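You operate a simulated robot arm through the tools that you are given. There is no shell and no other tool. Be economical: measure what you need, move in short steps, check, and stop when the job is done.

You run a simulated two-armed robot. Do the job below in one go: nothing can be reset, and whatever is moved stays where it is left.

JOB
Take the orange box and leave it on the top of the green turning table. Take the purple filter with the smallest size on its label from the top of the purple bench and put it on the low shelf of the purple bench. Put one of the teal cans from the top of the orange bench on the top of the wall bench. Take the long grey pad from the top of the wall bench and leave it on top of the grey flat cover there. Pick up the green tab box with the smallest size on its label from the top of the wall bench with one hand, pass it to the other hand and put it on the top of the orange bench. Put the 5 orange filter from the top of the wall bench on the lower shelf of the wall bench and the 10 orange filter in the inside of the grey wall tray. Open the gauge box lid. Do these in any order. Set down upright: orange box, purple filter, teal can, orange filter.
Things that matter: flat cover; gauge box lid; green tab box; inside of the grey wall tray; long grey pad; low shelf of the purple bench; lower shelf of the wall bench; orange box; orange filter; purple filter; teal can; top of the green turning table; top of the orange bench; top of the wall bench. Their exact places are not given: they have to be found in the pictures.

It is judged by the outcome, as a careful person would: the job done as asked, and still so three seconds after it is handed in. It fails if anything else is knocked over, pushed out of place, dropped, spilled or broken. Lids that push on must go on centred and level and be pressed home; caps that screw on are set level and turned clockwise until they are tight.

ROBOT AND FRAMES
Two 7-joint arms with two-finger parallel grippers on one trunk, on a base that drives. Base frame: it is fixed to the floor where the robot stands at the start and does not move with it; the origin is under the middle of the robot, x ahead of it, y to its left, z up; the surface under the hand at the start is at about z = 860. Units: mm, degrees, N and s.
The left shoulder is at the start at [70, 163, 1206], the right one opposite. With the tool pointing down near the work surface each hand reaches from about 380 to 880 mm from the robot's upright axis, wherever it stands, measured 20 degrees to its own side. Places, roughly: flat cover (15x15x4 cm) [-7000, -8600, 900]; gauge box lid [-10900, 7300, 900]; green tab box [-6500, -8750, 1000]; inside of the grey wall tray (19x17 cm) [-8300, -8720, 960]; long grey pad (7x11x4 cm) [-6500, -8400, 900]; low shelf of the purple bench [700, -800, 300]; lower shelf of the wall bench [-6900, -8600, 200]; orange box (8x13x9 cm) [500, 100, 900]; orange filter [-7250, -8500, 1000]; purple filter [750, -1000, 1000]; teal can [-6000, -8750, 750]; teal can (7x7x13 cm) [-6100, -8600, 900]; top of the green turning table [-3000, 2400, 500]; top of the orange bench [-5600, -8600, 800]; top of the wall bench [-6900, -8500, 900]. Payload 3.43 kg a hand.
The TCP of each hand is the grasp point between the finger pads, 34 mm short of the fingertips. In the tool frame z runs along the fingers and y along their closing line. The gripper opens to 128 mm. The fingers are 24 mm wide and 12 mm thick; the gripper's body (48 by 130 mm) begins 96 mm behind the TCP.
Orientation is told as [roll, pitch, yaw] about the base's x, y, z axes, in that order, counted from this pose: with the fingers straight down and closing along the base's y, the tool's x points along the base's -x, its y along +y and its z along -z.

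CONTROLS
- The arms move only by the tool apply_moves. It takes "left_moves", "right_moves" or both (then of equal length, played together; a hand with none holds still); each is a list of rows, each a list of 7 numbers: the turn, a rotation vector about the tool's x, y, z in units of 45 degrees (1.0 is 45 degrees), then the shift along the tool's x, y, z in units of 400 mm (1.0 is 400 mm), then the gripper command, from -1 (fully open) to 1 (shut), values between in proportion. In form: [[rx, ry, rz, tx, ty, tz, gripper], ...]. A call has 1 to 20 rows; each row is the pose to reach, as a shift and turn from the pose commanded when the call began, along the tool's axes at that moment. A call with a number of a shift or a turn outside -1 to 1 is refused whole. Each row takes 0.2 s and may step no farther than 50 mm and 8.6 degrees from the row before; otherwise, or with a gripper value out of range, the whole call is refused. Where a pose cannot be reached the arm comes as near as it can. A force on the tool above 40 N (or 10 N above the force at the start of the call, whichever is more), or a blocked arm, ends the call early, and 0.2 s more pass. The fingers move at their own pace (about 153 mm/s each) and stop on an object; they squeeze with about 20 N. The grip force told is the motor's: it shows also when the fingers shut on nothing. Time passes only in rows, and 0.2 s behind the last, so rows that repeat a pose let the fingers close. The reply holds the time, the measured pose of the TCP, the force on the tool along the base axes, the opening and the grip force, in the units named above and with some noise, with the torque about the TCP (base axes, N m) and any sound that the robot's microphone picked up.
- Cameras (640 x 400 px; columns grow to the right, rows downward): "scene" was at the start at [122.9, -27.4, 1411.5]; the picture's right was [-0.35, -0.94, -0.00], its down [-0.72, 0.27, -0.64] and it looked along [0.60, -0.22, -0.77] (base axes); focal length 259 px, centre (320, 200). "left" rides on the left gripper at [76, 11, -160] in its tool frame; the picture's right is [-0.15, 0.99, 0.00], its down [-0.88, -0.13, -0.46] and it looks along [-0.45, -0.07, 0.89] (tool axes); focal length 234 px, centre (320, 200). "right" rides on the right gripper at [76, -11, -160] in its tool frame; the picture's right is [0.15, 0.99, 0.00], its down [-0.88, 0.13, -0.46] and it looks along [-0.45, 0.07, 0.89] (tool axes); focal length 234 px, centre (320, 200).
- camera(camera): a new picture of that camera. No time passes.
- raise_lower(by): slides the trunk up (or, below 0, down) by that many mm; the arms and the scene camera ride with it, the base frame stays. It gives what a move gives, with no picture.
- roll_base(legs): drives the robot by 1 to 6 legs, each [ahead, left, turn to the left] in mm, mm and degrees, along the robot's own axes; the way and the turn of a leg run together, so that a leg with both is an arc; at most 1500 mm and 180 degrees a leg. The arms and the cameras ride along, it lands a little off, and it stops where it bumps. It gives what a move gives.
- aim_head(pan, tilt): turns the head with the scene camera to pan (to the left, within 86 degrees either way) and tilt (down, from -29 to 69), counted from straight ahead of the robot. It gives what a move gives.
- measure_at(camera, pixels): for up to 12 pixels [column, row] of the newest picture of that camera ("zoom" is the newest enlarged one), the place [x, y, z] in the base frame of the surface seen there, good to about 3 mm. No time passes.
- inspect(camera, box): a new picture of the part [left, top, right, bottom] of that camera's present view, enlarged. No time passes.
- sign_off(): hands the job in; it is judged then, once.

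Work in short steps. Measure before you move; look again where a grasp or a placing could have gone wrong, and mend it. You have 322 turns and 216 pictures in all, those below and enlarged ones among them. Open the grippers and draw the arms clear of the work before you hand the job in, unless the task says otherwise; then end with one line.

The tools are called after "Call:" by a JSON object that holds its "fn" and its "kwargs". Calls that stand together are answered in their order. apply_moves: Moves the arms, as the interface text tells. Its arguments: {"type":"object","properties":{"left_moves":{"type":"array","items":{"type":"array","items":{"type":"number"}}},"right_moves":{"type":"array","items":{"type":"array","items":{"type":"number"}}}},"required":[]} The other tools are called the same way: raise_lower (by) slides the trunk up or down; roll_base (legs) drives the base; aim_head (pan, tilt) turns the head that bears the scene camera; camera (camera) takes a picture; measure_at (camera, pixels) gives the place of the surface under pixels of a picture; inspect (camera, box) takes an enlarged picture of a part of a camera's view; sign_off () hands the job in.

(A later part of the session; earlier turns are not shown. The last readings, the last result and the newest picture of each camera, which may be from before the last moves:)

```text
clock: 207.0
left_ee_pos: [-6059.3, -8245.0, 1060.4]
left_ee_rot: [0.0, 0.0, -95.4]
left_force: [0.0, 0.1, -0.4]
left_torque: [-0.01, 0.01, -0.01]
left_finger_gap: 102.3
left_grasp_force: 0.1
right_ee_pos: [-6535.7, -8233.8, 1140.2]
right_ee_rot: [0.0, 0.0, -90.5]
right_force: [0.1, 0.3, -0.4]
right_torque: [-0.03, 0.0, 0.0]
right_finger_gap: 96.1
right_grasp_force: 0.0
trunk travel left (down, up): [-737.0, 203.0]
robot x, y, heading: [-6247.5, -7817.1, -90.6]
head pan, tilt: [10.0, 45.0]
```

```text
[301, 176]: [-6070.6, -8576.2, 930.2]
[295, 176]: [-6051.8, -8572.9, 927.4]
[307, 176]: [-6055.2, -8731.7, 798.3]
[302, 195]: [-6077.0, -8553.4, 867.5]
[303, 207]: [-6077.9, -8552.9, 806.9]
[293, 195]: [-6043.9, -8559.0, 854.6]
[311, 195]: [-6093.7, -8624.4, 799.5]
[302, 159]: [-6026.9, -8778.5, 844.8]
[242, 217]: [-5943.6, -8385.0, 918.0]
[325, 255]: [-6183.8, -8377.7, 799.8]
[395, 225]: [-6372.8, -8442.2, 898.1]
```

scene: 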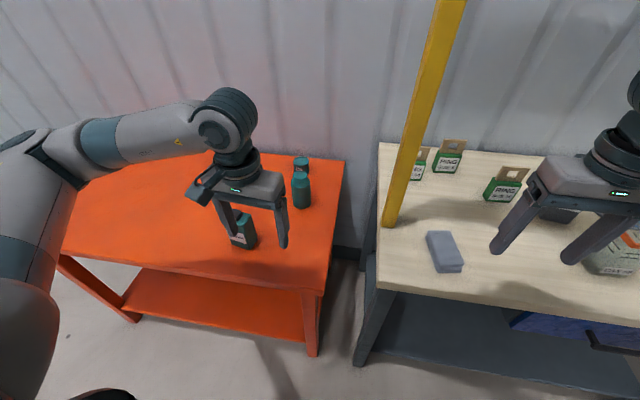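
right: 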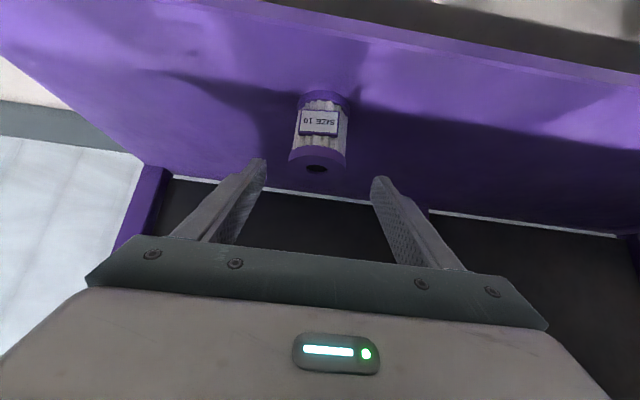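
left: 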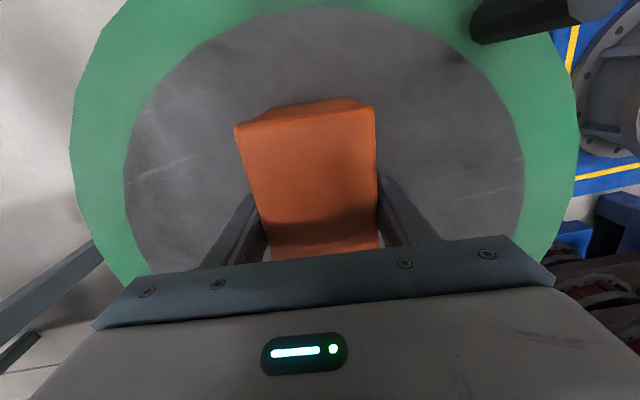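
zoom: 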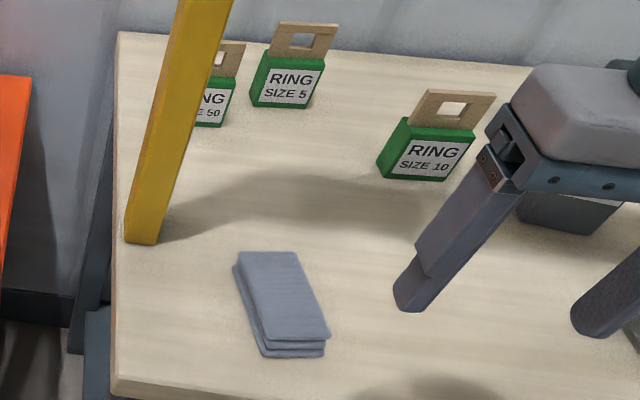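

The can's axis is about (-6070,-8584), top 930. I move the left hand above it and then look.

Call:
{"fn": "apply_moves", "kwargs": {"left_moves": [[0, 0, 0, -0.105, 0.0067, 0, -0.6], [0, 0, 0, -0.211, 0.0134, 0, -0.6], [0, 0, 0, -0.317, 0.02, 0, -0.6], [0, 0, 0, -0.4225, 0.0267, 0, -0.6], [0, 0, 0, -0.528, 0.0334, 0, -0.6], [0, 0, 0, -0.634, 0.04, 0, -0.6], [0, 0, 0, -0.74, 0.047, 0, -0.6], [0, 0, 0, -0.845, 0.0535, 0, -0.6], [0, 0, 0, -0.845, 0.0535, 0.1, -0.6], [0, 0, 0, -0.845, 0.0535, 0.15, -0.6], [0, 0, 0, -0.845, 0.0535, 0.15, -0.6]]}}

Call:
{"fn": "camera", "kwargs": {"camera": "left"}}

```text
clock: 209.4
left_ee_pos: [-6071.5, -8584.2, 1001.1]
left_ee_rot: [0.0, -0.1, -95.5]
left_force: [-0.3, 0.1, -0.3]
left_torque: [0.02, -0.02, -0.01]
left_finger_gap: 102.3
left_grasp_force: 0.0
right_ee_pos: [-6536.1, -8232.9, 1140.5]
right_ee_rot: [0.1, 0.0, -90.6]
right_force: [-0.1, -0.1, -0.5]
right_torque: [0.03, 0.03, 0.03]
right_finger_gap: 96.2
right_grasp_force: 0.2
trunk travel left (down, up): [-737.0, 203.0]
robot x, y, heading: [-6251.7, -7815.3, -90.2]
head pan, tilt: [10.0, 45.0]
```

```text
161 pictures are left
```

left: 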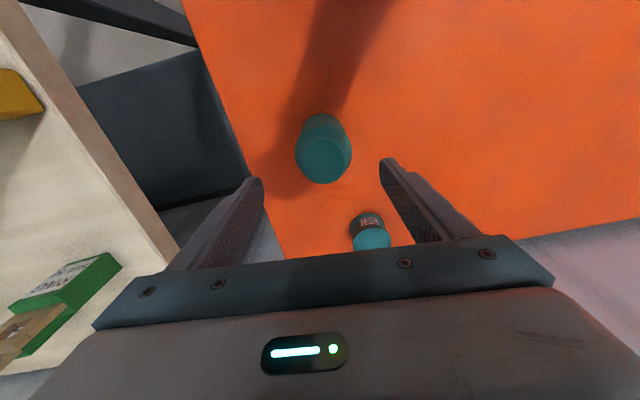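

I verify the axis from the left picture.

Call:
{"fn": "measure_at", "kwargs": {"camera": "left", "pixels": [[323, 155], [323, 138], [323, 178], [300, 155], [348, 155]]}}

```text
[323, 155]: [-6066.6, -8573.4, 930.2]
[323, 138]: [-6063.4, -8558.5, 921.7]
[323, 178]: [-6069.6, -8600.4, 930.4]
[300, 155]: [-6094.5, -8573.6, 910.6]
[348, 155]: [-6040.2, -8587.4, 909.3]
```

Axis (-6067,-8581) confirmed. I descend to z 870 and close, then lift.

Call:
{"fn": "apply_moves", "kwargs": {"left_moves": [[0, 0, 0, 0, 0.01, 0.11, -0.6], [0, 0, 0, 0, 0.01, 0.22, -0.6], [0, 0, 0, 0, 0.01, 0.3275, -0.6], [0, 0, 0, 0, 0.01, 0.3275, 0], [0, 0, 0, 0, 0.01, 0.3275, 1], [0, 0, 0, 0, 0.01, 0.3275, 1], [0, 0, 0, 0, 0.01, 0.3275, 1], [0, 0, 0, 0, 0.01, 0.26, 1], [0, 0, 0, 0, 0.01, 0.15, 1], [0, 0, 0, 0, 0.01, 0.04, 1], [0, 0, 0, 0, 0.01, -0.07, 1], [0, 0, 0, 0, 0.01, -0.18, 1]]}}

Call:
{"fn": "camera", "kwargs": {"camera": "left"}}

```text
clock: 212.0
left_ee_pos: [-6066.3, -8581.3, 1071.7]
left_ee_rot: [0.0, -0.1, -95.5]
left_force: [-0.7, 1.1, -3.6]
left_torque: [-0.03, 0.02, -0.02]
left_finger_gap: 65.4
left_grasp_force: 20.1
right_ee_pos: [-6536.9, -8231.0, 1140.9]
right_ee_rot: [0.0, 0.0, -90.6]
right_force: [0.3, -0.6, 0.0]
right_torque: [-0.01, 0.02, 0.0]
right_finger_gap: 96.2
right_grasp_force: 0.1
trunk travel left (down, up): [-737.0, 203.0]
robot x, y, heading: [-6250.9, -7813.4, -90.6]
head pan, tilt: [10.0, 45.0]
```

```text
160 pictures are left
```

left: 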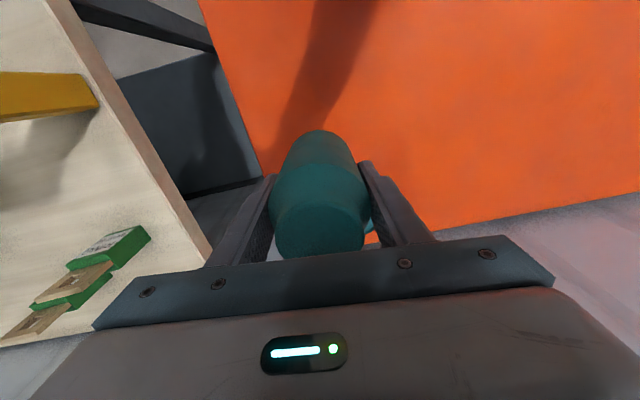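

Held; its bottom is 70 mm below the TCP. I draw the hand back, drive 610 mm right, and look at the wall bench from there.

Call:
{"fn": "apply_moves", "kwargs": {"left_moves": [[0, 0, 0, 0.105, 0, -0.02, 1], [0, 0, 0, 0.211, 0, -0.04, 1], [0, 0, 0, 0.317, 0, -0.04, 1], [0, 0, 0, 0.4225, 0, -0.04, 1], [0, 0, 0, 0.528, 0, -0.04, 1], [0, 0, 0, 0.634, 0, -0.04, 1], [0, 0, 0, 0.74, 0, -0.04, 1], [0, 0, 0, 0.845, 0, -0.04, 1]]}}

Call:
{"fn": "roll_base", "kwargs": {"legs": [[0, -610, 0]]}}

Call:
{"fn": "camera", "kwargs": {"camera": "scene"}}

Call:
{"fn": "camera", "kwargs": {"camera": "left"}}

```text
clock: 213.8
left_ee_pos: [-6032.7, -8243.3, 1084.6]
left_ee_rot: [0.0, -0.1, -95.4]
left_force: [0.2, 0.5, -2.9]
left_torque: [-0.01, -0.01, 0.0]
left_finger_gap: 65.5
left_grasp_force: 20.2
right_ee_pos: [-6536.0, -8232.8, 1140.6]
right_ee_rot: [0.0, 0.0, -90.5]
right_force: [0.4, 0.6, 0.1]
right_torque: [0.01, 0.01, 0.01]
right_finger_gap: 96.1
right_grasp_force: 0.0
trunk travel left (down, up): [-737.0, 203.0]
robot x, y, heading: [-6251.5, -7815.7, -90.4]
head pan, tilt: [10.0, 45.0]
```

```text
clock: 217.3
left_ee_pos: [-6665.5, -8236.8, 1085.7]
left_ee_rot: [0.0, 0.0, -96.0]
left_force: [-0.9, 0.4, -2.9]
left_torque: [0.0, 0.02, 0.0]
left_finger_gap: 65.4
left_grasp_force: 20.2
right_ee_pos: [-7167.9, -8220.7, 1140.2]
right_ee_rot: [0.1, 0.0, -91.2]
right_force: [0.7, 0.6, 0.0]
right_torque: [0.01, -0.02, -0.01]
right_finger_gap: 96.0
right_grasp_force: 0.0
trunk travel left (down, up): [-737.0, 203.0]
robot x, y, heading: [-6879.4, -7803.2, -91.0]
head pan, tilt: [10.0, 45.0]
```

```text
159 pictures are left
```

scene: 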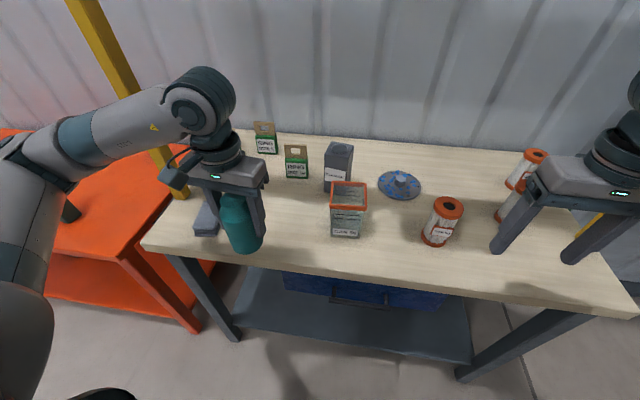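

```text
158 pictures are left
```

left: 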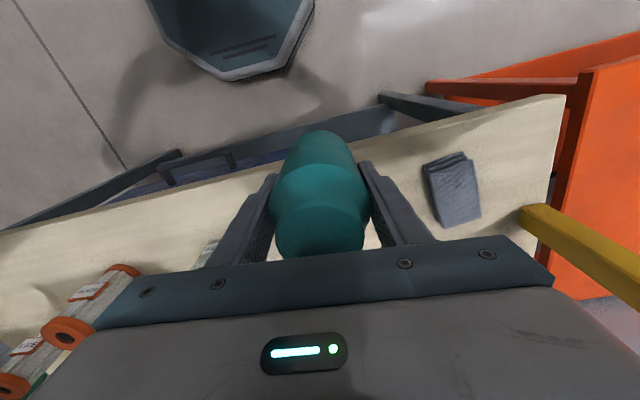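

I measure the items around the intended spot (about (-6690,-8360)).

Call:
{"fn": "measure_at", "kwargs": {"camera": "scene", "pixels": [[333, 205], [345, 235], [332, 234], [215, 222], [205, 235], [285, 220], [296, 176], [295, 150], [265, 150], [338, 175], [340, 146], [275, 245]]}}

```text
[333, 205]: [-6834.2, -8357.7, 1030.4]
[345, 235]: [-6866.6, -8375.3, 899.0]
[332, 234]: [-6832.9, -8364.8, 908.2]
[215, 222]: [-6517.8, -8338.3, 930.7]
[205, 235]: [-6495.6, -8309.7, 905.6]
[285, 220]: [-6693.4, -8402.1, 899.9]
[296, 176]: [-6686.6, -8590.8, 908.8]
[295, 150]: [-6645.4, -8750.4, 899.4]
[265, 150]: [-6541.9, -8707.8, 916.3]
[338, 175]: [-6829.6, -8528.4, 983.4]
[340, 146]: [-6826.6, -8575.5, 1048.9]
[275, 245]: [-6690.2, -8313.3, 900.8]
```

I set the can at (-6690,-8370): carry over, lower to z≈970, open and lift.

Call:
{"fn": "apply_moves", "kwargs": {"left_moves": [[0, 0, 0, -0.112, -0.009, 0, 1], [0, 0, 0, -0.225, -0.017, 0, 1], [0, 0, 0, -0.337, -0.026, 0, 1], [0, 0, 0, -0.337, -0.026, 0.1, 1], [0, 0, 0, -0.337, -0.026, 0.2, 1], [0, 0, 0, -0.337, -0.026, 0.28, 1], [0, 0, 0, -0.337, -0.026, 0.29, 1], [0, 0, 0, -0.337, -0.026, 0.29, 1]]}}

Call:
{"fn": "inspect", "kwargs": {"camera": "scene", "box": [190, 130, 350, 260]}}

```text
clock: 219.1
left_ee_pos: [-6692.4, -8370.8, 968.3]
left_ee_rot: [0.0, -0.3, -96.0]
left_force: [-1.0, -3.3, 12.1]
left_torque: [0.22, 0.06, 0.03]
left_finger_gap: 64.9
left_grasp_force: 19.7
right_ee_pos: [-7169.9, -8220.9, 1140.3]
right_ee_rot: [-0.1, 0.0, -91.1]
right_force: [0.2, 0.2, 0.6]
right_torque: [0.01, -0.03, -0.04]
right_finger_gap: 96.2
right_grasp_force: 0.1
trunk travel left (down, up): [-737.0, 203.0]
robot x, y, heading: [-6880.3, -7805.6, -91.0]
head pan, tilt: [10.0, 45.0]
```

```text
3.08 times, centred on (270, 195) of scene
```

zoom: 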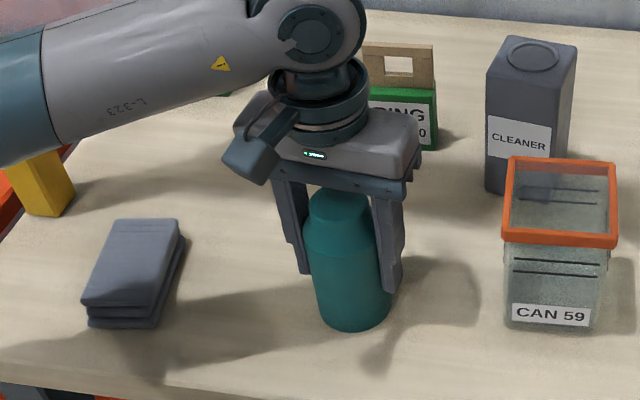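

The can is on the bench (12 N contact). I open and lift straight up.

Call:
{"fn": "apply_moves", "kwargs": {"left_moves": [[0, 0, 0, 0, 0, -0.003, 0.6], [0, 0, 0, 0, 0, -0.003, -0.6], [0, 0, 0, 0, 0, -0.003, -0.6], [0, 0, 0, 0, 0, -0.1, -0.6], [0, 0, 0, 0, 0, -0.2, -0.6], [0, 0, 0, 0, 0, -0.3, -0.6], [0, 0, 0, 0, 0, -0.4, -0.6]]}}

Call:
{"fn": "inspect", "kwargs": {"camera": "scene", "box": [190, 130, 350, 260]}}

Call:
{"fn": "inspect", "kwargs": {"camera": "scene", "box": [320, 120, 480, 220]}}

```text
clock: 220.7
left_ee_pos: [-6691.1, -8370.7, 1130.6]
left_ee_rot: [0.0, 0.0, -96.0]
left_force: [-0.9, 0.2, 0.0]
left_torque: [-0.02, 0.01, 0.01]
left_finger_gap: 102.4
left_grasp_force: 0.1
right_ee_pos: [-7168.9, -8219.7, 1140.2]
right_ee_rot: [0.0, 0.0, -91.1]
right_force: [0.4, 1.1, 0.5]
right_torque: [0.02, -0.03, 0.02]
right_finger_gap: 95.8
right_grasp_force: 0.1
trunk travel left (down, up): [-737.0, 203.0]
robot x, y, heading: [-6879.1, -7803.2, -91.2]
head pan, tilt: [10.0, 45.0]
```

```text
3.08 times, centred on (270, 195) of scene
```

zoom: 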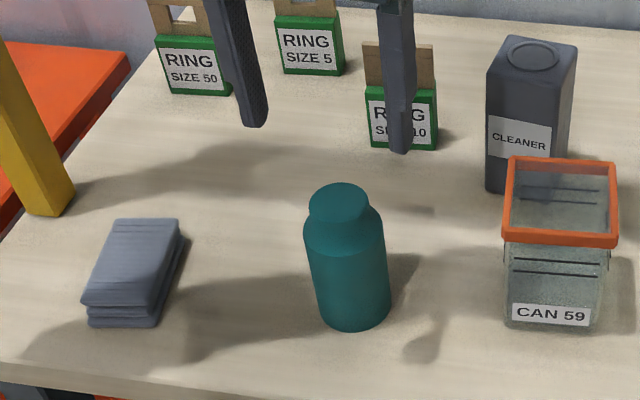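

```text
4.00 times, centred on (400, 170) of scene
```

zoom: 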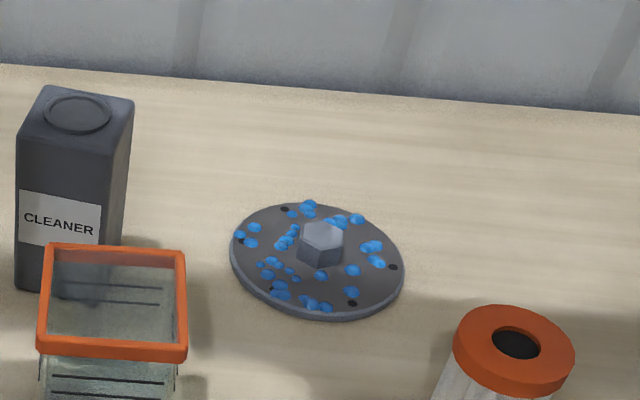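

The can stands upright. I measure the cover (knob top, disc) and the pad corners.

Call:
{"fn": "measure_at", "kwargs": {"camera": "zoom", "pixels": [[321, 230], [310, 236], [335, 236], [245, 262], [395, 285], [318, 300], [320, 212], [300, 208], [350, 270], [320, 262]]}}

Call:
{"fn": "inspect", "kwargs": {"camera": "scene", "box": [180, 180, 250, 250]}}

```text
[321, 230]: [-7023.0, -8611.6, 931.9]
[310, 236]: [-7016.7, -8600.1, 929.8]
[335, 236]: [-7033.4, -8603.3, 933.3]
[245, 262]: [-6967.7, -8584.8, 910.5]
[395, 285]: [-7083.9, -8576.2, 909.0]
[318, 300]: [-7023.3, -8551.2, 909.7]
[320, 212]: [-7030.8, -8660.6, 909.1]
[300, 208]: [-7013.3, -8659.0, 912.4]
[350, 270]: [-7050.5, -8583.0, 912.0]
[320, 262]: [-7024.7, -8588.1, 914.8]
```

```text
5.71 times, centred on (215, 215) of scene
```

zoom: 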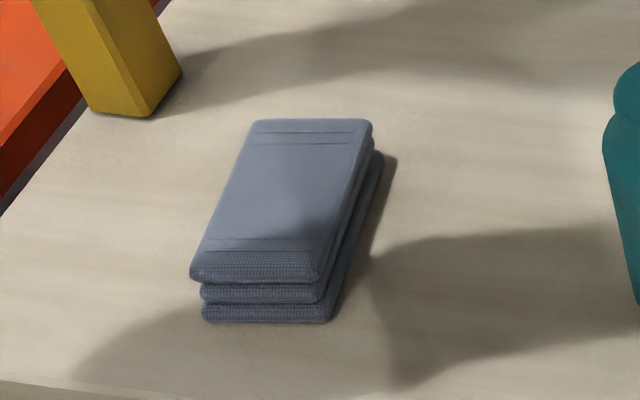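

Call:
{"fn": "measure_at", "kwargs": {"camera": "zoom", "pixels": [[255, 123], [368, 123], [193, 275], [316, 278], [280, 200], [325, 318], [205, 315], [270, 290], [378, 155], [265, 315]]}}

```text
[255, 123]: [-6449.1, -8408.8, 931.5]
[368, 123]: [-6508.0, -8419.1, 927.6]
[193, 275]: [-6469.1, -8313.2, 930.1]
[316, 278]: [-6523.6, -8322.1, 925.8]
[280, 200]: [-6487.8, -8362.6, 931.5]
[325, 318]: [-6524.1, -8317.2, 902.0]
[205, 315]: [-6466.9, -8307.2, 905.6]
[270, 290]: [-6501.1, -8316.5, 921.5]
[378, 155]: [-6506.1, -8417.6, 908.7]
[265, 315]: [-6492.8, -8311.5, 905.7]
```

The pad's centre is (-6488,-8366), top ~931, long axis 11.5° off -y. I bring the left hand over it with yaw -78.5.

Call:
{"fn": "apply_moves", "kwargs": {"left_moves": [[0, 0, -0.08, 0.013, 0.101, 0, -0.6], [0, 0, -0.16, 0.026, 0.202, 0, -0.6], [0, 0, -0.24, 0.039, 0.303, 0, -0.6], [0, 0, -0.32, 0.052, 0.404, 0, -0.6], [0, 0, -0.389, 0.065, 0.505, 0, -0.6], [0, 0, -0.389, 0.065, 0.505, 0.1, -0.6], [0, 0, -0.389, 0.065, 0.505, 0.2, -0.6], [0, 0, -0.389, 0.065, 0.505, 0.276, -0.6], [0, 0, -0.389, 0.065, 0.505, 0.276, -0.6]]}}

Call:
{"fn": "camera", "kwargs": {"camera": "left"}}

```text
clock: 222.7
left_ee_pos: [-6488.6, -8365.4, 1015.7]
left_ee_rot: [0.0, 0.1, -78.5]
left_force: [0.0, -0.2, 0.2]
left_torque: [-0.01, -0.02, -0.03]
left_finger_gap: 102.7
left_grasp_force: 0.0
right_ee_pos: [-7168.4, -8221.6, 1139.2]
right_ee_rot: [0.0, 0.1, -91.1]
right_force: [-0.5, -0.7, -0.1]
right_torque: [-0.02, -0.01, 0.0]
right_finger_gap: 96.1
right_grasp_force: 0.0
trunk travel left (down, up): [-737.0, 203.0]
robot x, y, heading: [-6879.3, -7803.8, -91.0]
head pan, tilt: [10.0, 45.0]
```

```text
153 pictures are left
```

left: 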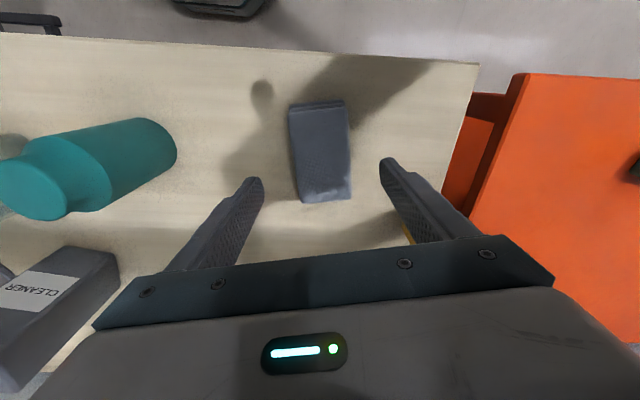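

I verify the pad's centre in this picture.

Call:
{"fn": "measure_at", "kwargs": {"camera": "left", "pixels": [[292, 115], [344, 107], [303, 196], [349, 193], [321, 150], [296, 150], [348, 150]]}}

```text
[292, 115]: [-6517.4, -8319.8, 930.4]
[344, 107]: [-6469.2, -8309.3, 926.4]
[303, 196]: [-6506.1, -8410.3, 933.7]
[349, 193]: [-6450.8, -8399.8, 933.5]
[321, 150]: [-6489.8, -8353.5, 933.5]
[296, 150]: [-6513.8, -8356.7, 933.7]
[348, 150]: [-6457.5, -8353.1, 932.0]
```

Centred. I descend to z≈937, close and lift.

Call:
{"fn": "apply_moves", "kwargs": {"left_moves": [[0, 0, 0, 0, 0.004, 0.1, -0.6], [0, 0, 0, 0, 0.004, 0.195, -0.6], [0, 0, 0, 0, 0.004, 0.197, 0], [0, 0, 0, 0, 0.004, 0.197, 1], [0, 0, 0, 0, 0.004, 0.197, 1], [0, 0, 0, 0, 0.004, 0.197, 1], [0, 0, 0, 0, 0.004, 0.14, 1], [0, 0, 0, 0, 0.004, 0.04, 1], [0, 0, 0, 0, 0.004, -0.06, 1], [0, 0, 0, 0, 0.004, -0.16, 1], [0, 0, 0, 0, 0.004, -0.26, 1]]}}

Call:
{"fn": "camera", "kwargs": {"camera": "left"}}

```text
clock: 225.1
left_ee_pos: [-6487.8, -8365.6, 1121.0]
left_ee_rot: [0.0, 0.0, -78.6]
left_force: [0.0, -1.1, 0.3]
left_torque: [-0.02, -0.03, -0.01]
left_finger_gap: 61.3
left_grasp_force: 19.7
right_ee_pos: [-7169.7, -8220.5, 1140.1]
right_ee_rot: [0.1, 0.1, -91.1]
right_force: [0.1, 0.5, -0.3]
right_torque: [-0.02, -0.05, 0.0]
right_finger_gap: 96.0
right_grasp_force: 0.0
trunk travel left (down, up): [-737.0, 203.0]
robot x, y, heading: [-6877.8, -7802.8, -91.1]
head pan, tilt: [10.0, 45.0]
```

```text
152 pictures are left
```

left: 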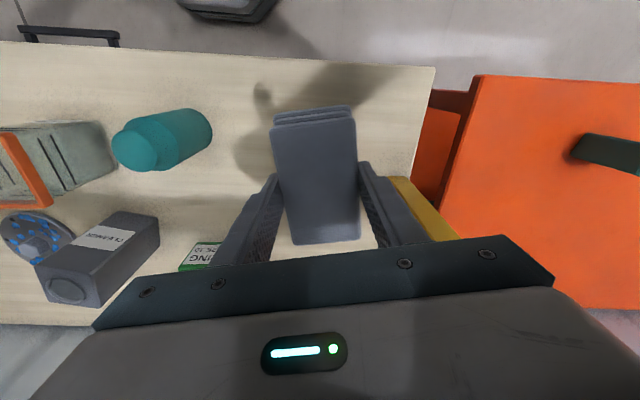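

Held (61 mm, very light). I raise it 60 mm and drive 330 mm right.

Call:
{"fn": "apply_moves", "kwargs": {"left_moves": [[0, 0, 0, 0, 0, -0.1, 1], [0, 0, 0, 0, 0, -0.16, 1], [0, 0, 0, 0, 0, -0.16, 1]]}}

Call:
{"fn": "roll_base", "kwargs": {"legs": [[0, -320, 1]]}}

Call:
{"fn": "aim_head", "kwargs": {"pan": 5, "tilt": 45}}

Call:
{"fn": "camera", "kwargs": {"camera": "scene"}}

```text
clock: 225.9
left_ee_pos: [-6484.5, -8365.5, 1185.8]
left_ee_rot: [0.0, 0.1, -78.6]
left_force: [0.9, -0.4, -0.7]
left_torque: [0.01, 0.04, -0.01]
left_finger_gap: 61.5
left_grasp_force: 20.2
right_ee_pos: [-7168.3, -8220.9, 1139.3]
right_ee_rot: [0.0, -0.1, -91.1]
right_force: [0.2, 0.0, 0.1]
right_torque: [0.02, 0.0, 0.01]
right_finger_gap: 96.0
right_grasp_force: 0.0
trunk travel left (down, up): [-737.0, 203.0]
robot x, y, heading: [-6878.8, -7805.3, -91.0]
head pan, tilt: [10.0, 45.0]
```

```text
clock: 228.1
left_ee_pos: [-6798.1, -8353.7, 1185.4]
left_ee_rot: [-0.1, 0.0, -77.2]
left_force: [0.1, 0.1, -0.5]
left_torque: [0.0, -0.01, 0.0]
left_finger_gap: 61.3
left_grasp_force: 19.7
right_ee_pos: [-7483.6, -8224.4, 1139.4]
right_ee_rot: [0.0, 0.0, -89.8]
right_force: [-0.7, -0.5, 0.0]
right_torque: [-0.03, 0.0, -0.01]
right_finger_gap: 95.7
right_grasp_force: 0.0
trunk travel left (down, up): [-737.0, 203.0]
robot x, y, heading: [-7208.4, -7803.5, -89.4]
head pan, tilt: [10.0, 45.0]
```

```text
clock: 228.7
left_ee_pos: [-6798.1, -8352.6, 1187.8]
left_ee_rot: [0.0, 0.0, -77.2]
left_force: [-0.3, 0.6, -0.1]
left_torque: [0.0, 0.0, 0.02]
left_finger_gap: 61.0
left_grasp_force: 19.8
right_ee_pos: [-7484.6, -8225.7, 1138.4]
right_ee_rot: [0.0, 0.1, -89.8]
right_force: [-0.8, 0.4, 0.3]
right_torque: [0.01, -0.03, -0.03]
right_finger_gap: 95.9
right_grasp_force: 0.1
trunk travel left (down, up): [-737.0, 203.0]
robot x, y, heading: [-7206.9, -7800.5, -89.8]
head pan, tilt: [5.0, 45.0]
```

```text
151 pictures are left
```

scene: 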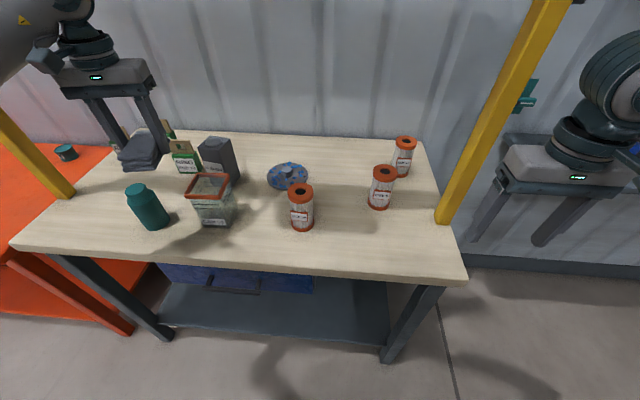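

I re-measure the cover's knob from here.

Call:
{"fn": "inspect", "kwargs": {"camera": "scene", "box": [255, 150, 325, 200]}}

Call:
{"fn": "measure_at", "kwargs": {"camera": "zoom", "pixels": [[295, 160], [280, 165], [310, 165], [295, 150], [110, 210], [465, 200], [290, 280], [290, 110], [380, 230]]}}

```text
8.00 times, centred on (290, 175) of scene
```

zoom: 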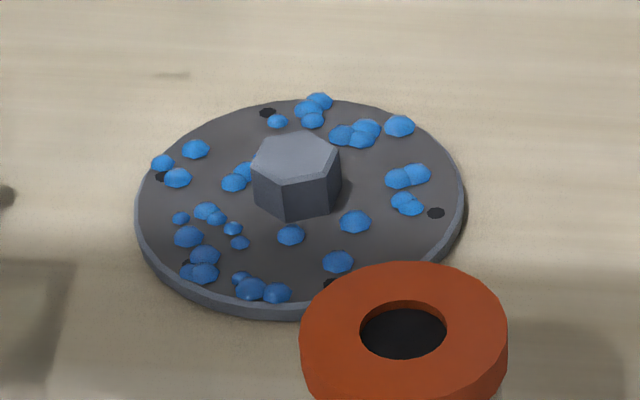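

```text
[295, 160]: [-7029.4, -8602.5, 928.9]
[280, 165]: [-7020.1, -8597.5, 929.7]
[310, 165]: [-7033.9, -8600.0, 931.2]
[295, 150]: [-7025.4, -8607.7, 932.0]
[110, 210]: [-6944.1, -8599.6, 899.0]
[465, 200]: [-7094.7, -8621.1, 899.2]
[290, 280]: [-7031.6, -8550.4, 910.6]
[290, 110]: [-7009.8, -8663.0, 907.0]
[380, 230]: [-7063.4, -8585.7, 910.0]
```

Knob centre (-7027,-8605), top 931. I bring the pad above it, stopping about 15 mm over.

Call:
{"fn": "apply_moves", "kwargs": {"left_moves": [[0, 0, 0, -0.062, -0.087, 0, 1], [0, 0, 0, -0.123, -0.175, 0, 1], [0, 0, 0, -0.185, -0.262, 0, 1], [0, 0, 0, -0.246, -0.35, 0, 1], [0, 0, 0, -0.308, -0.437, 0, 1], [0, 0, 0, -0.369, -0.524, 0, 1], [0, 0, 0, -0.431, -0.612, 0, 1], [0, 0, 0, -0.4925, -0.699, 0, 1], [0, 0, 0, -0.4925, -0.699, 0.1, 1], [0, 0, 0, -0.4925, -0.699, 0.2, 1], [0, 0, 0, -0.4925, -0.699, 0.3, 1], [0, 0, 0, -0.4925, -0.699, 0.4, 1], [0, 0, 0, -0.4925, -0.699, 0.5, 1], [0, 0, 0, -0.4925, -0.699, 0.5, 1]]}}

Call:
{"fn": "camera", "kwargs": {"camera": "left"}}

Call:
{"fn": "inspect", "kwargs": {"camera": "scene", "box": [230, 110, 350, 220]}}

```text
clock: 231.7
left_ee_pos: [-7026.4, -8608.5, 986.1]
left_ee_rot: [0.1, 0.1, -77.3]
left_force: [0.7, -0.4, -0.5]
left_torque: [-0.01, -0.03, -0.01]
left_finger_gap: 61.3
left_grasp_force: 20.1
right_ee_pos: [-7484.9, -8224.4, 1139.8]
right_ee_rot: [0.0, -0.1, -89.7]
right_force: [-0.7, -0.4, -0.8]
right_torque: [-0.06, 0.02, -0.01]
right_finger_gap: 96.1
right_grasp_force: 0.1
trunk travel left (down, up): [-737.0, 203.0]
robot x, y, heading: [-7205.4, -7801.5, -89.8]
head pan, tilt: [5.0, 45.0]
```

```text
149 pictures are left
```

left: 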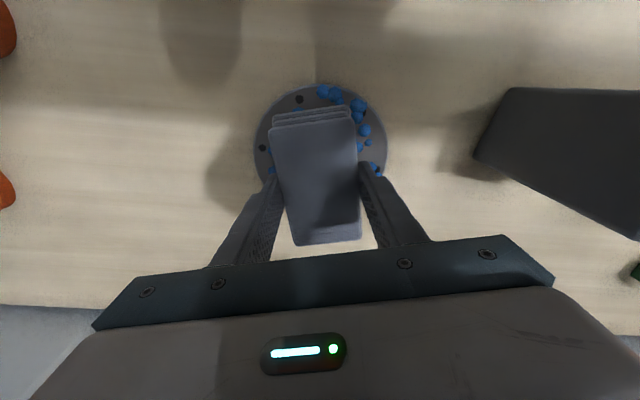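

```text
3.64 times, centred on (290, 165) of scene
```

zoom: 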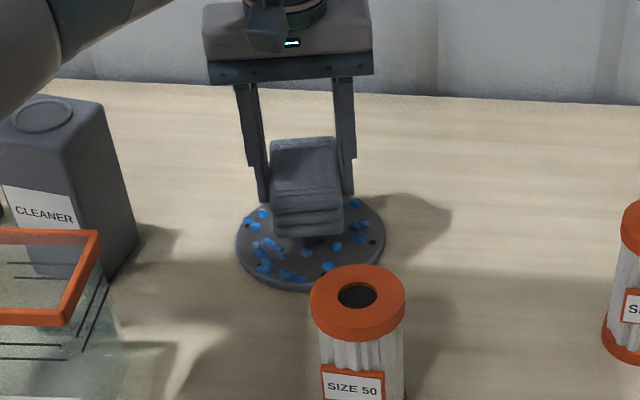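

Centred over the knob. I lower 16 mm and check the force.

Call:
{"fn": "apply_moves", "kwargs": {"left_moves": [[0, 0, 0, 0, 0, 0.03, 1], [0, 0, 0, 0, 0, 0.04, 1], [0, 0, 0, 0, 0, 0.04, 1]]}}

Call:
{"fn": "inspect", "kwargs": {"camera": "scene", "box": [255, 135, 325, 195]}}

```text
clock: 232.5
left_ee_pos: [-7027.4, -8607.8, 970.3]
left_ee_rot: [0.0, 0.0, -77.2]
left_force: [-1.1, 0.6, -0.2]
left_torque: [0.0, -0.01, 0.0]
left_finger_gap: 61.1
left_grasp_force: 20.3
right_ee_pos: [-7484.6, -8225.6, 1140.5]
right_ee_rot: [0.0, 0.0, -89.8]
right_force: [-0.1, 0.1, 0.4]
right_torque: [-0.03, -0.06, 0.04]
right_finger_gap: 96.1
right_grasp_force: 0.0
trunk travel left (down, up): [-737.0, 203.0]
robot x, y, heading: [-7208.5, -7803.7, -89.6]
head pan, tilt: [5.0, 45.0]
```

```text
6.67 times, centred on (290, 165) of scene
```

zoom: 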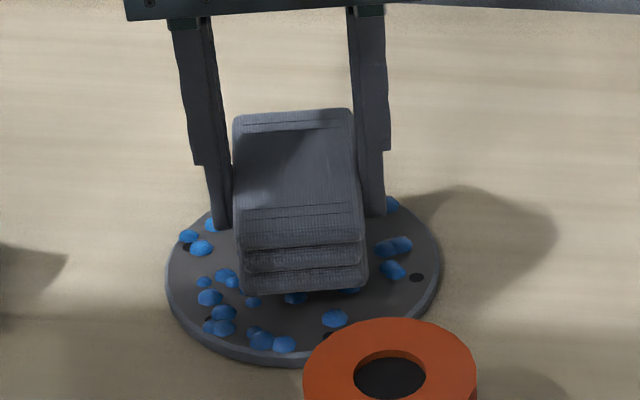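

No contact yet; I creep down 1 mm at a time.

Call:
{"fn": "apply_moves", "kwargs": {"left_moves": [[0, 0, 0, 0, 0, 0.0025, 1], [0, 0, 0, 0, 0, 0.005, 1], [0, 0, 0, 0, 0, 0.005, 1]]}}

```text
clock: 233.3
left_ee_pos: [-7026.5, -8607.7, 969.1]
left_ee_rot: [0.1, 0.0, -77.2]
left_force: [-0.6, -0.8, 3.8]
left_torque: [-0.03, -0.01, 0.04]
left_finger_gap: 61.2
left_grasp_force: 19.9
right_ee_pos: [-7485.7, -8225.4, 1140.6]
right_ee_rot: [0.1, 0.0, -89.8]
right_force: [-0.4, 0.3, -0.5]
right_torque: [0.0, -0.04, -0.05]
right_finger_gap: 95.8
right_grasp_force: 0.0
trunk travel left (down, up): [-737.0, 203.0]
robot x, y, heading: [-7209.7, -7802.8, -89.8]
head pan, tilt: [5.0, 45.0]
```

Contact with negligible torque, so it is balanced. I open slowly and lift.

Call:
{"fn": "apply_moves", "kwargs": {"left_moves": [[0, 0, 0, 0, 0, 0.004, 0.02], [0, 0, 0, 0, 0, 0.004, -0.1], [0, 0, 0, 0, 0, 0.004, -0.3], [0, 0, 0, 0, 0, 0.004, -0.4], [0, 0, 0, 0, 0, -0.05, -0.4], [0, 0, 0, 0, 0, -0.15, -0.4], [0, 0, 0, 0, 0, -0.25, -0.4], [0, 0, 0, 0, 0, -0.37, -0.4]]}}

Call:
{"fn": "inspect", "kwargs": {"camera": "scene", "box": [255, 135, 325, 195]}}

```text
clock: 235.1
left_ee_pos: [-7028.9, -8607.6, 1119.8]
left_ee_rot: [0.1, -0.1, -77.1]
left_force: [0.9, 0.4, -0.8]
left_torque: [-0.01, 0.0, -0.01]
left_finger_gap: 89.6
left_grasp_force: 0.0
right_ee_pos: [-7486.5, -8224.6, 1140.2]
right_ee_rot: [0.1, -0.1, -89.9]
right_force: [-0.6, 0.2, -0.4]
right_torque: [0.0, -0.01, -0.01]
right_finger_gap: 96.1
right_grasp_force: 0.0
trunk travel left (down, up): [-737.0, 203.0]
robot x, y, heading: [-7204.9, -7801.3, -89.6]
head pan, tilt: [5.0, 45.0]
```

```text
6.67 times, centred on (290, 165) of scene
```

zoom: 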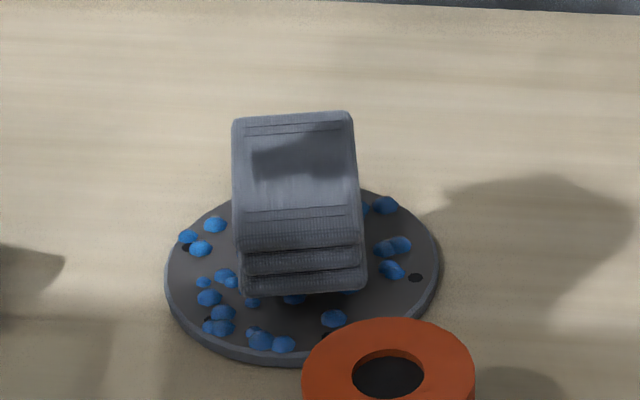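

The pad rests level on the cover's knob. I draw the left hand back and look at the orange filters.

Call:
{"fn": "apply_moves", "kwargs": {"left_moves": [[0, 0, 0, 0.088, 0.077, -0.02, -0.4], [0, 0, 0, 0.176, 0.153, -0.04, -0.4], [0, 0, 0, 0.263, 0.23, -0.06, -0.4], [0, 0, 0, 0.351, 0.307, -0.08, -0.4], [0, 0, 0, 0.439, 0.383, -0.1, -0.4], [0, 0, 0, 0.527, 0.46, -0.12, -0.4], [0, 0, 0, 0.614, 0.537, -0.14, -0.4], [0, 0, 0, 0.702, 0.613, -0.15, -0.4], [0, 0, 0, 0.79, 0.69, -0.15, -0.4]]}}

Call:
{"fn": "aim_head", "kwargs": {"pan": -12, "tilt": 42}}

Call:
{"fn": "inspect", "kwargs": {"camera": "scene", "box": [220, 110, 460, 260]}}

```text
clock: 237.1
left_ee_pos: [-6825.0, -8237.8, 1176.5]
left_ee_rot: [-0.1, -0.1, -77.1]
left_force: [0.5, 0.0, -1.1]
left_torque: [-0.03, 0.02, 0.0]
left_finger_gap: 89.7
left_grasp_force: 0.0
right_ee_pos: [-7482.9, -8222.8, 1140.0]
right_ee_rot: [0.0, -0.1, -89.8]
right_force: [0.1, 0.0, 0.4]
right_torque: [-0.06, 0.06, 0.01]
right_finger_gap: 95.9
right_grasp_force: 0.1
trunk travel left (down, up): [-737.0, 203.0]
robot x, y, heading: [-7208.0, -7805.0, -89.9]
head pan, tilt: [5.0, 45.0]
```

```text
clock: 237.9
left_ee_pos: [-6828.3, -8241.1, 1176.2]
left_ee_rot: [0.0, 0.0, -77.2]
left_force: [0.0, 0.4, 0.1]
left_torque: [0.02, -0.01, 0.0]
left_finger_gap: 89.6
left_grasp_force: 0.1
right_ee_pos: [-7485.1, -8225.6, 1139.7]
right_ee_rot: [0.0, 0.0, -89.8]
right_force: [0.2, -0.3, -0.4]
right_torque: [-0.02, 0.0, 0.02]
right_finger_gap: 95.9
right_grasp_force: 0.1
trunk travel left (down, up): [-737.0, 203.0]
robot x, y, heading: [-7205.3, -7803.5, -89.8]
head pan, tilt: [-12.0, 42.0]
```

```text
2.67 times, centred on (340, 185) of scene
```

zoom: 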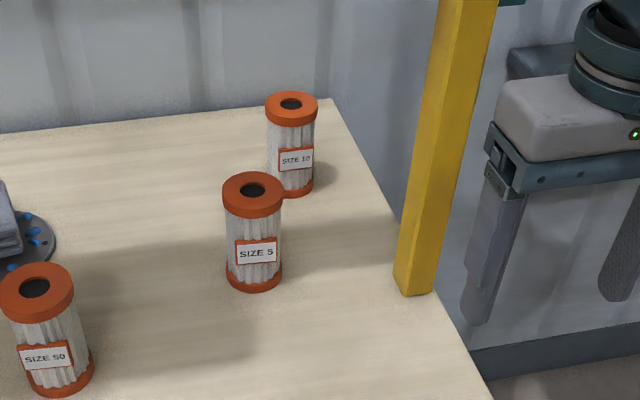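

Call:
{"fn": "measure_at", "kwargs": {"camera": "zoom", "pixels": [[228, 190], [277, 190], [252, 176], [252, 203], [252, 285], [268, 106], [314, 106], [291, 95], [291, 116], [430, 280], [300, 192], [400, 270]]}}

```text
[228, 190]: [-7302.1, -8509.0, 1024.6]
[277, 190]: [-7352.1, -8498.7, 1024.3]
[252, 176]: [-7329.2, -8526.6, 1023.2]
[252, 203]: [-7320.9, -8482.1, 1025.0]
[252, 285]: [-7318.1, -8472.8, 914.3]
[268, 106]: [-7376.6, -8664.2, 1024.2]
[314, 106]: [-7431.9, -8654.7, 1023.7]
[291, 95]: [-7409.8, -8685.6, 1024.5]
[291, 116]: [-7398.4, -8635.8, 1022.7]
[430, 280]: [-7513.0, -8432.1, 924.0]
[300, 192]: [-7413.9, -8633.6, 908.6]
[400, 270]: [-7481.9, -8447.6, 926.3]
```

SIZE 5 axis (-7326,-8504), top 1025; SIZE 10 axis (-7404,-8660). I swing the right hand to a 45° pre-grasp for SIZE 5.

Call:
{"fn": "apply_moves", "kwargs": {"right_moves": [[0, -0.143, 0, -0.064, 0.057, 0.0, -0.5], [0, -0.286, 0, -0.129, 0.114, 0.0, -0.5], [0, -0.429, 0, -0.193, 0.17, 0.03, -0.5], [0, -0.571, 0, -0.257, 0.227, 0.06, -0.5], [0, -0.714, 0, -0.321, 0.284, 0.1, -0.5], [0, -0.857, 0, -0.386, 0.341, 0.14, -0.5], [0, -1, 0, -0.45, 0.3975, 0.1775, -0.5], [0, -1, 0, -0.45, 0.3975, 0.1775, -0.5]]}}

Call:
{"fn": "camera", "kwargs": {"camera": "right"}}

```text
clock: 239.7
left_ee_pos: [-6827.7, -8240.1, 1176.2]
left_ee_rot: [-0.1, 0.0, -77.3]
left_force: [-0.3, 1.1, 0.1]
left_torque: [0.0, -0.01, 0.01]
left_finger_gap: 89.7
left_grasp_force: 0.1
right_ee_pos: [-7324.5, -8404.3, 1069.0]
right_ee_rot: [0.0, -45.1, -89.8]
right_force: [0.0, -0.5, 0.3]
right_torque: [-0.02, -0.02, 0.03]
right_finger_gap: 96.1
right_grasp_force: 0.0
trunk travel left (down, up): [-737.0, 203.0]
robot x, y, heading: [-7209.4, -7803.0, -89.7]
head pan, tilt: [-12.0, 42.0]
```

```text
144 pictures are left
```

right: 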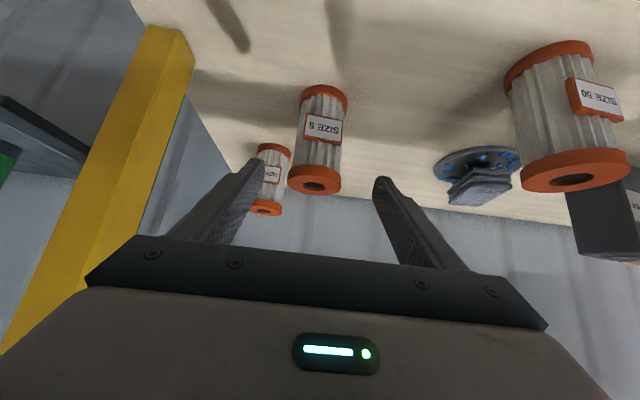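

In line with the filter. I advance 140 mm along the fingers, close and lift 60 mm.

Call:
{"fn": "apply_moves", "kwargs": {"right_moves": [[0, 0, 0, 0, -0.004, 0.117, -0.5], [0, 0, 0, 0, -0.004, 0.234, -0.5], [0, 0, 0, 0, -0.004, 0.35, -0.5], [0, 0, 0, 0, -0.004, 0.35, 0], [0, 0, 0, 0, -0.004, 0.35, 1], [0, 0, 0, 0, -0.004, 0.35, 1], [0, 0, 0, 0, -0.004, 0.35, 1], [0, 0, 0, -0.05, -0.004, 0.3, 1], [0, 0, 0, -0.12, -0.004, 0.23, 1], [0, 0, 0, -0.2, -0.004, 0.15, 1]]}}

Call:
{"fn": "camera", "kwargs": {"camera": "right"}}

```text
clock: 241.9
left_ee_pos: [-6827.5, -8239.2, 1177.2]
left_ee_rot: [0.0, 0.0, -77.2]
left_force: [-0.1, 0.3, 0.4]
left_torque: [-0.02, 0.03, 0.01]
left_finger_gap: 89.6
left_grasp_force: 0.1
right_ee_pos: [-7327.6, -8499.6, 1083.4]
right_ee_rot: [-0.1, -45.0, -89.8]
right_force: [-0.3, 0.5, -2.6]
right_torque: [0.04, -0.01, 0.0]
right_finger_gap: 64.9
right_grasp_force: 20.4
trunk travel left (down, up): [-737.0, 203.0]
robot x, y, heading: [-7204.5, -7802.0, -89.9]
head pan, tilt: [-12.0, 42.0]
```

```text
143 pictures are left
```

right: 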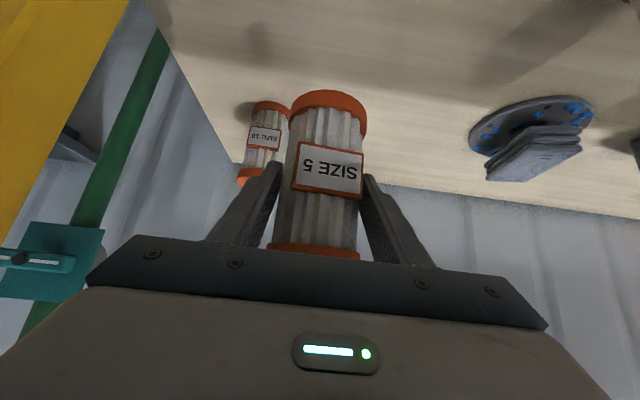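

SIZE 5 is held with its bottom 71 mm below the TCP. I back away 500 mm, lower the trunk, and look at the lower shelf.

Call:
{"fn": "roll_base", "kwargs": {"legs": [[-500, 0, 0], [0, 150, 0]]}}

Call:
{"fn": "raise_lower", "kwargs": {"by": -400}}

Call:
{"fn": "raise_lower", "kwargs": {"by": -310}}

Call:
{"fn": "aim_head", "kwargs": {"pan": 0, "tilt": 25}}

Call:
{"fn": "camera", "kwargs": {"camera": "scene"}}

```text
clock: 245.8
left_ee_pos: [-6679.1, -7753.0, 1176.2]
left_ee_rot: [0.1, -0.1, -77.4]
left_force: [-0.4, -0.3, -0.4]
left_torque: [0.03, 0.0, 0.02]
left_finger_gap: 89.5
left_grasp_force: 0.1
right_ee_pos: [-7182.5, -8011.8, 1082.0]
right_ee_rot: [0.1, -45.0, -90.0]
right_force: [-0.2, 0.3, -1.1]
right_torque: [0.03, -0.03, -0.01]
right_finger_gap: 65.3
right_grasp_force: 20.0
trunk travel left (down, up): [-737.0, 203.0]
robot x, y, heading: [-7056.5, -7311.6, -89.9]
head pan, tilt: [-12.0, 42.0]
```

```text
clock: 249.7
left_ee_pos: [-6678.9, -7752.6, 776.0]
left_ee_rot: [0.0, -0.1, -77.4]
left_force: [-0.3, 0.3, 0.2]
left_torque: [0.01, -0.01, -0.04]
left_finger_gap: 89.5
left_grasp_force: 0.1
right_ee_pos: [-7180.4, -8010.3, 683.3]
right_ee_rot: [0.0, -45.0, -90.0]
right_force: [0.8, -0.2, -2.4]
right_torque: [0.02, -0.05, -0.02]
right_finger_gap: 65.0
right_grasp_force: 20.1
trunk travel left (down, up): [-337.0, 603.0]
robot x, y, heading: [-7055.3, -7313.4, -90.0]
head pan, tilt: [-12.0, 42.0]
```

```text
clock: 252.7
left_ee_pos: [-6678.7, -7751.5, 465.7]
left_ee_rot: [0.0, 0.0, -77.4]
left_force: [0.2, 0.1, -0.2]
left_torque: [0.02, -0.01, 0.0]
left_finger_gap: 89.5
left_grasp_force: 0.2
right_ee_pos: [-7181.2, -8009.9, 372.3]
right_ee_rot: [0.0, -45.1, -90.1]
right_force: [-0.2, -0.3, -2.0]
right_torque: [0.03, -0.01, 0.01]
right_finger_gap: 65.0
right_grasp_force: 20.5
trunk travel left (down, up): [-27.0, 913.0]
robot x, y, heading: [-7055.3, -7316.1, -90.1]
head pan, tilt: [-12.0, 42.0]
```

```text
clock: 253.5
left_ee_pos: [-6679.7, -7751.0, 465.2]
left_ee_rot: [0.0, 0.0, -77.5]
left_force: [-0.7, 0.1, 0.5]
left_torque: [0.0, 0.04, 0.01]
left_finger_gap: 89.5
left_grasp_force: 0.1
right_ee_pos: [-7181.2, -8010.8, 373.3]
right_ee_rot: [-0.1, -45.0, -90.1]
right_force: [-0.8, 0.0, -2.8]
right_torque: [0.02, -0.02, 0.0]
right_finger_gap: 64.9
right_grasp_force: 19.9
trunk travel left (down, up): [-27.0, 913.0]
robot x, y, heading: [-7057.3, -7313.3, -90.1]
head pan, tilt: [0.0, 25.0]
```

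```text
142 pictures are left
```

scene: 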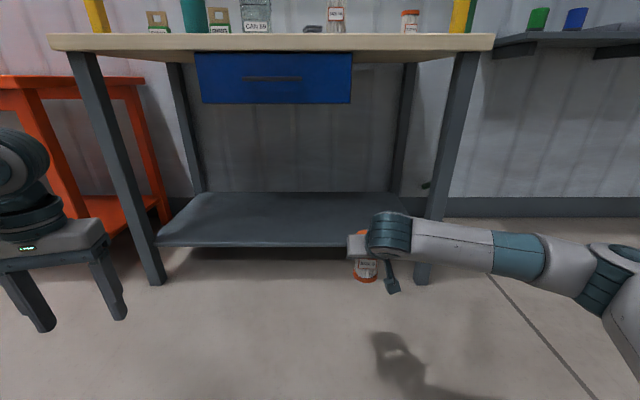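

I measure the shelf, the legs and the forearm.

Call:
{"fn": "measure_at", "kwargs": {"camera": "scene", "pixels": [[300, 210], [300, 240], [180, 238], [340, 238], [440, 220], [420, 240], [480, 240], [540, 250], [600, 260], [390, 225], [365, 275], [275, 98]]}}

```text
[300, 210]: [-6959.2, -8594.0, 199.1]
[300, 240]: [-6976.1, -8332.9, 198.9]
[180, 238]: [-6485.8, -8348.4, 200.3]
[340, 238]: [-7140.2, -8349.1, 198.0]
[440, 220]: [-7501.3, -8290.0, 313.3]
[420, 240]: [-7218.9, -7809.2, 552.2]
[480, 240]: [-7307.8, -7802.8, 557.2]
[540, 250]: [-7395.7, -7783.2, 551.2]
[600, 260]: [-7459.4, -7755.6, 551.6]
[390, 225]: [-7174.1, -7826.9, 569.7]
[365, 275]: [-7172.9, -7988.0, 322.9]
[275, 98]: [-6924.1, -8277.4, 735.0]
```

The shelf is at z≈199 with its front edge near y -8320. I move 200 mm left to keep the elbow inside the legs, then 390 mm ahead.

Call:
{"fn": "roll_base", "kwargs": {"legs": [[0, 200, 0.1], [390, 0, 0]]}}

Call:
{"fn": "camera", "kwargs": {"camera": "right"}}

Call:
{"fn": "camera", "kwargs": {"camera": "scene"}}

```text
clock: 257.1
left_ee_pos: [-6484.1, -8139.7, 465.7]
left_ee_rot: [-0.1, 0.1, -77.1]
left_force: [0.0, -0.2, 0.5]
left_torque: [0.0, 0.01, 0.0]
left_finger_gap: 89.6
left_grasp_force: 0.1
right_ee_pos: [-6983.7, -8400.8, 371.5]
right_ee_rot: [0.0, -45.0, -89.7]
right_force: [-0.6, 0.3, -2.8]
right_torque: [0.03, -0.01, -0.02]
right_finger_gap: 64.8
right_grasp_force: 19.6
trunk travel left (down, up): [-27.0, 913.0]
robot x, y, heading: [-6860.1, -7702.0, -90.0]
head pan, tilt: [0.0, 25.0]
```

```text
141 pictures are left
```

right: 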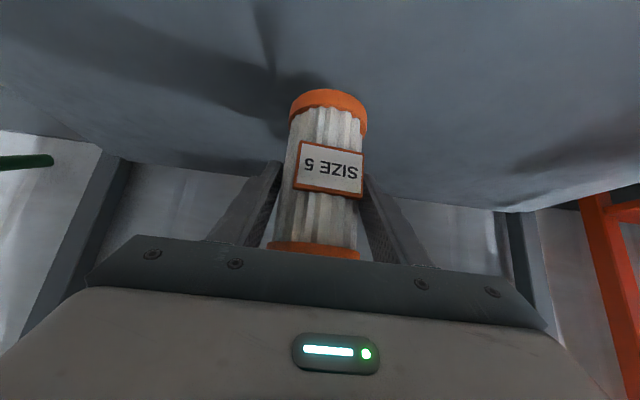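

```text
140 pictures are left
```

scene: 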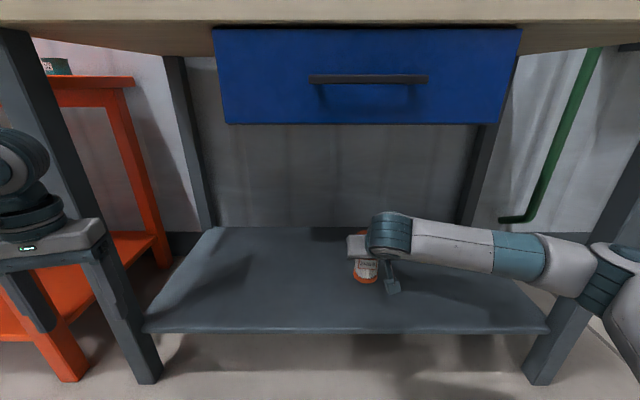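

I check the shelf's front edge position versus the filter.

Call:
{"fn": "measure_at", "kwargs": {"camera": "scene", "pixels": [[300, 322], [400, 325], [250, 300], [365, 280], [540, 320], [560, 330]]}}

```text
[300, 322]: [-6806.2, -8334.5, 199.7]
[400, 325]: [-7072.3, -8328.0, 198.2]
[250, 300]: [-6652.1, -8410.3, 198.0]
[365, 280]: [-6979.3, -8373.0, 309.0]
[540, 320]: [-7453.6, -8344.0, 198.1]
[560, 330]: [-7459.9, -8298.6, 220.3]
```

Filter will land about 85 mm behind the front edge. I lower 99 mm.

Call:
{"fn": "apply_moves", "kwargs": {"right_moves": [[0, 0, 0, 0.04, 0, 0.07, 1], [0, 0, 0, 0.09, 0, 0.135, 1], [0, 0, 0, 0.13, 0, 0.183, 1], [0, 0, 0, 0.148, 0, 0.201, 1], [0, 0, 0, 0.148, 0, 0.201, 1]]}}

Call:
{"fn": "camera", "kwargs": {"camera": "right"}}

```text
clock: 258.3
left_ee_pos: [-6483.3, -8139.4, 465.1]
left_ee_rot: [-0.1, 0.0, -77.2]
left_force: [-0.7, 0.3, 0.6]
left_torque: [-0.01, -0.01, -0.01]
left_finger_gap: 89.6
left_grasp_force: 0.0
right_ee_pos: [-6984.3, -8415.9, 275.3]
right_ee_rot: [0.0, -45.1, -89.8]
right_force: [0.2, 0.0, -2.5]
right_torque: [-0.01, 0.03, -0.04]
right_finger_gap: 65.0
right_grasp_force: 20.4
trunk travel left (down, up): [-27.0, 913.0]
robot x, y, heading: [-6862.9, -7704.9, -89.8]
head pan, tilt: [0.0, 25.0]
```

```text
139 pictures are left
```

right: 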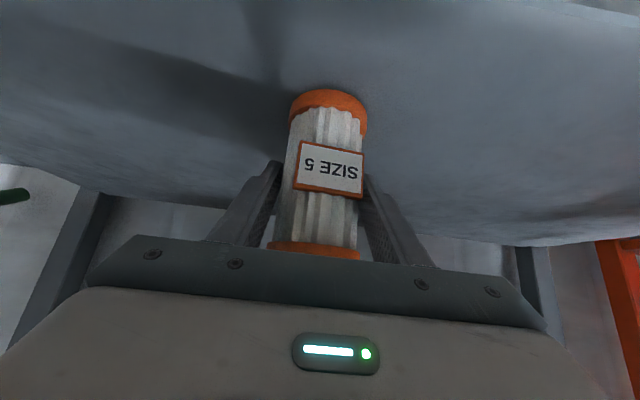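

About 4 mm left; I creep down 5 mm to feel contact.

Call:
{"fn": "apply_moves", "kwargs": {"right_moves": [[0, 0, 0, 0.004, 0, 0.004, 1], [0, 0, 0, 0.007, 0, 0.007, 1], [0, 0, 0, 0.009, 0, 0.009, 1], [0, 0, 0, 0.009, 0, 0.009, 1]]}}

```text
clock: 259.3
left_ee_pos: [-6483.8, -8138.8, 466.9]
left_ee_rot: [0.0, 0.0, -77.2]
left_force: [0.3, 0.3, 0.8]
left_torque: [-0.01, -0.03, 0.01]
left_finger_gap: 89.9
left_grasp_force: 0.1
right_ee_pos: [-6984.4, -8415.9, 271.0]
right_ee_rot: [0.0, -45.1, -89.8]
right_force: [1.6, 2.6, 6.6]
right_torque: [0.4, 0.06, -0.01]
right_finger_gap: 64.6
right_grasp_force: 19.9
trunk travel left (down, up): [-27.0, 913.0]
robot x, y, heading: [-6865.1, -7704.9, -89.7]
head pan, tilt: [0.0, 25.0]
```

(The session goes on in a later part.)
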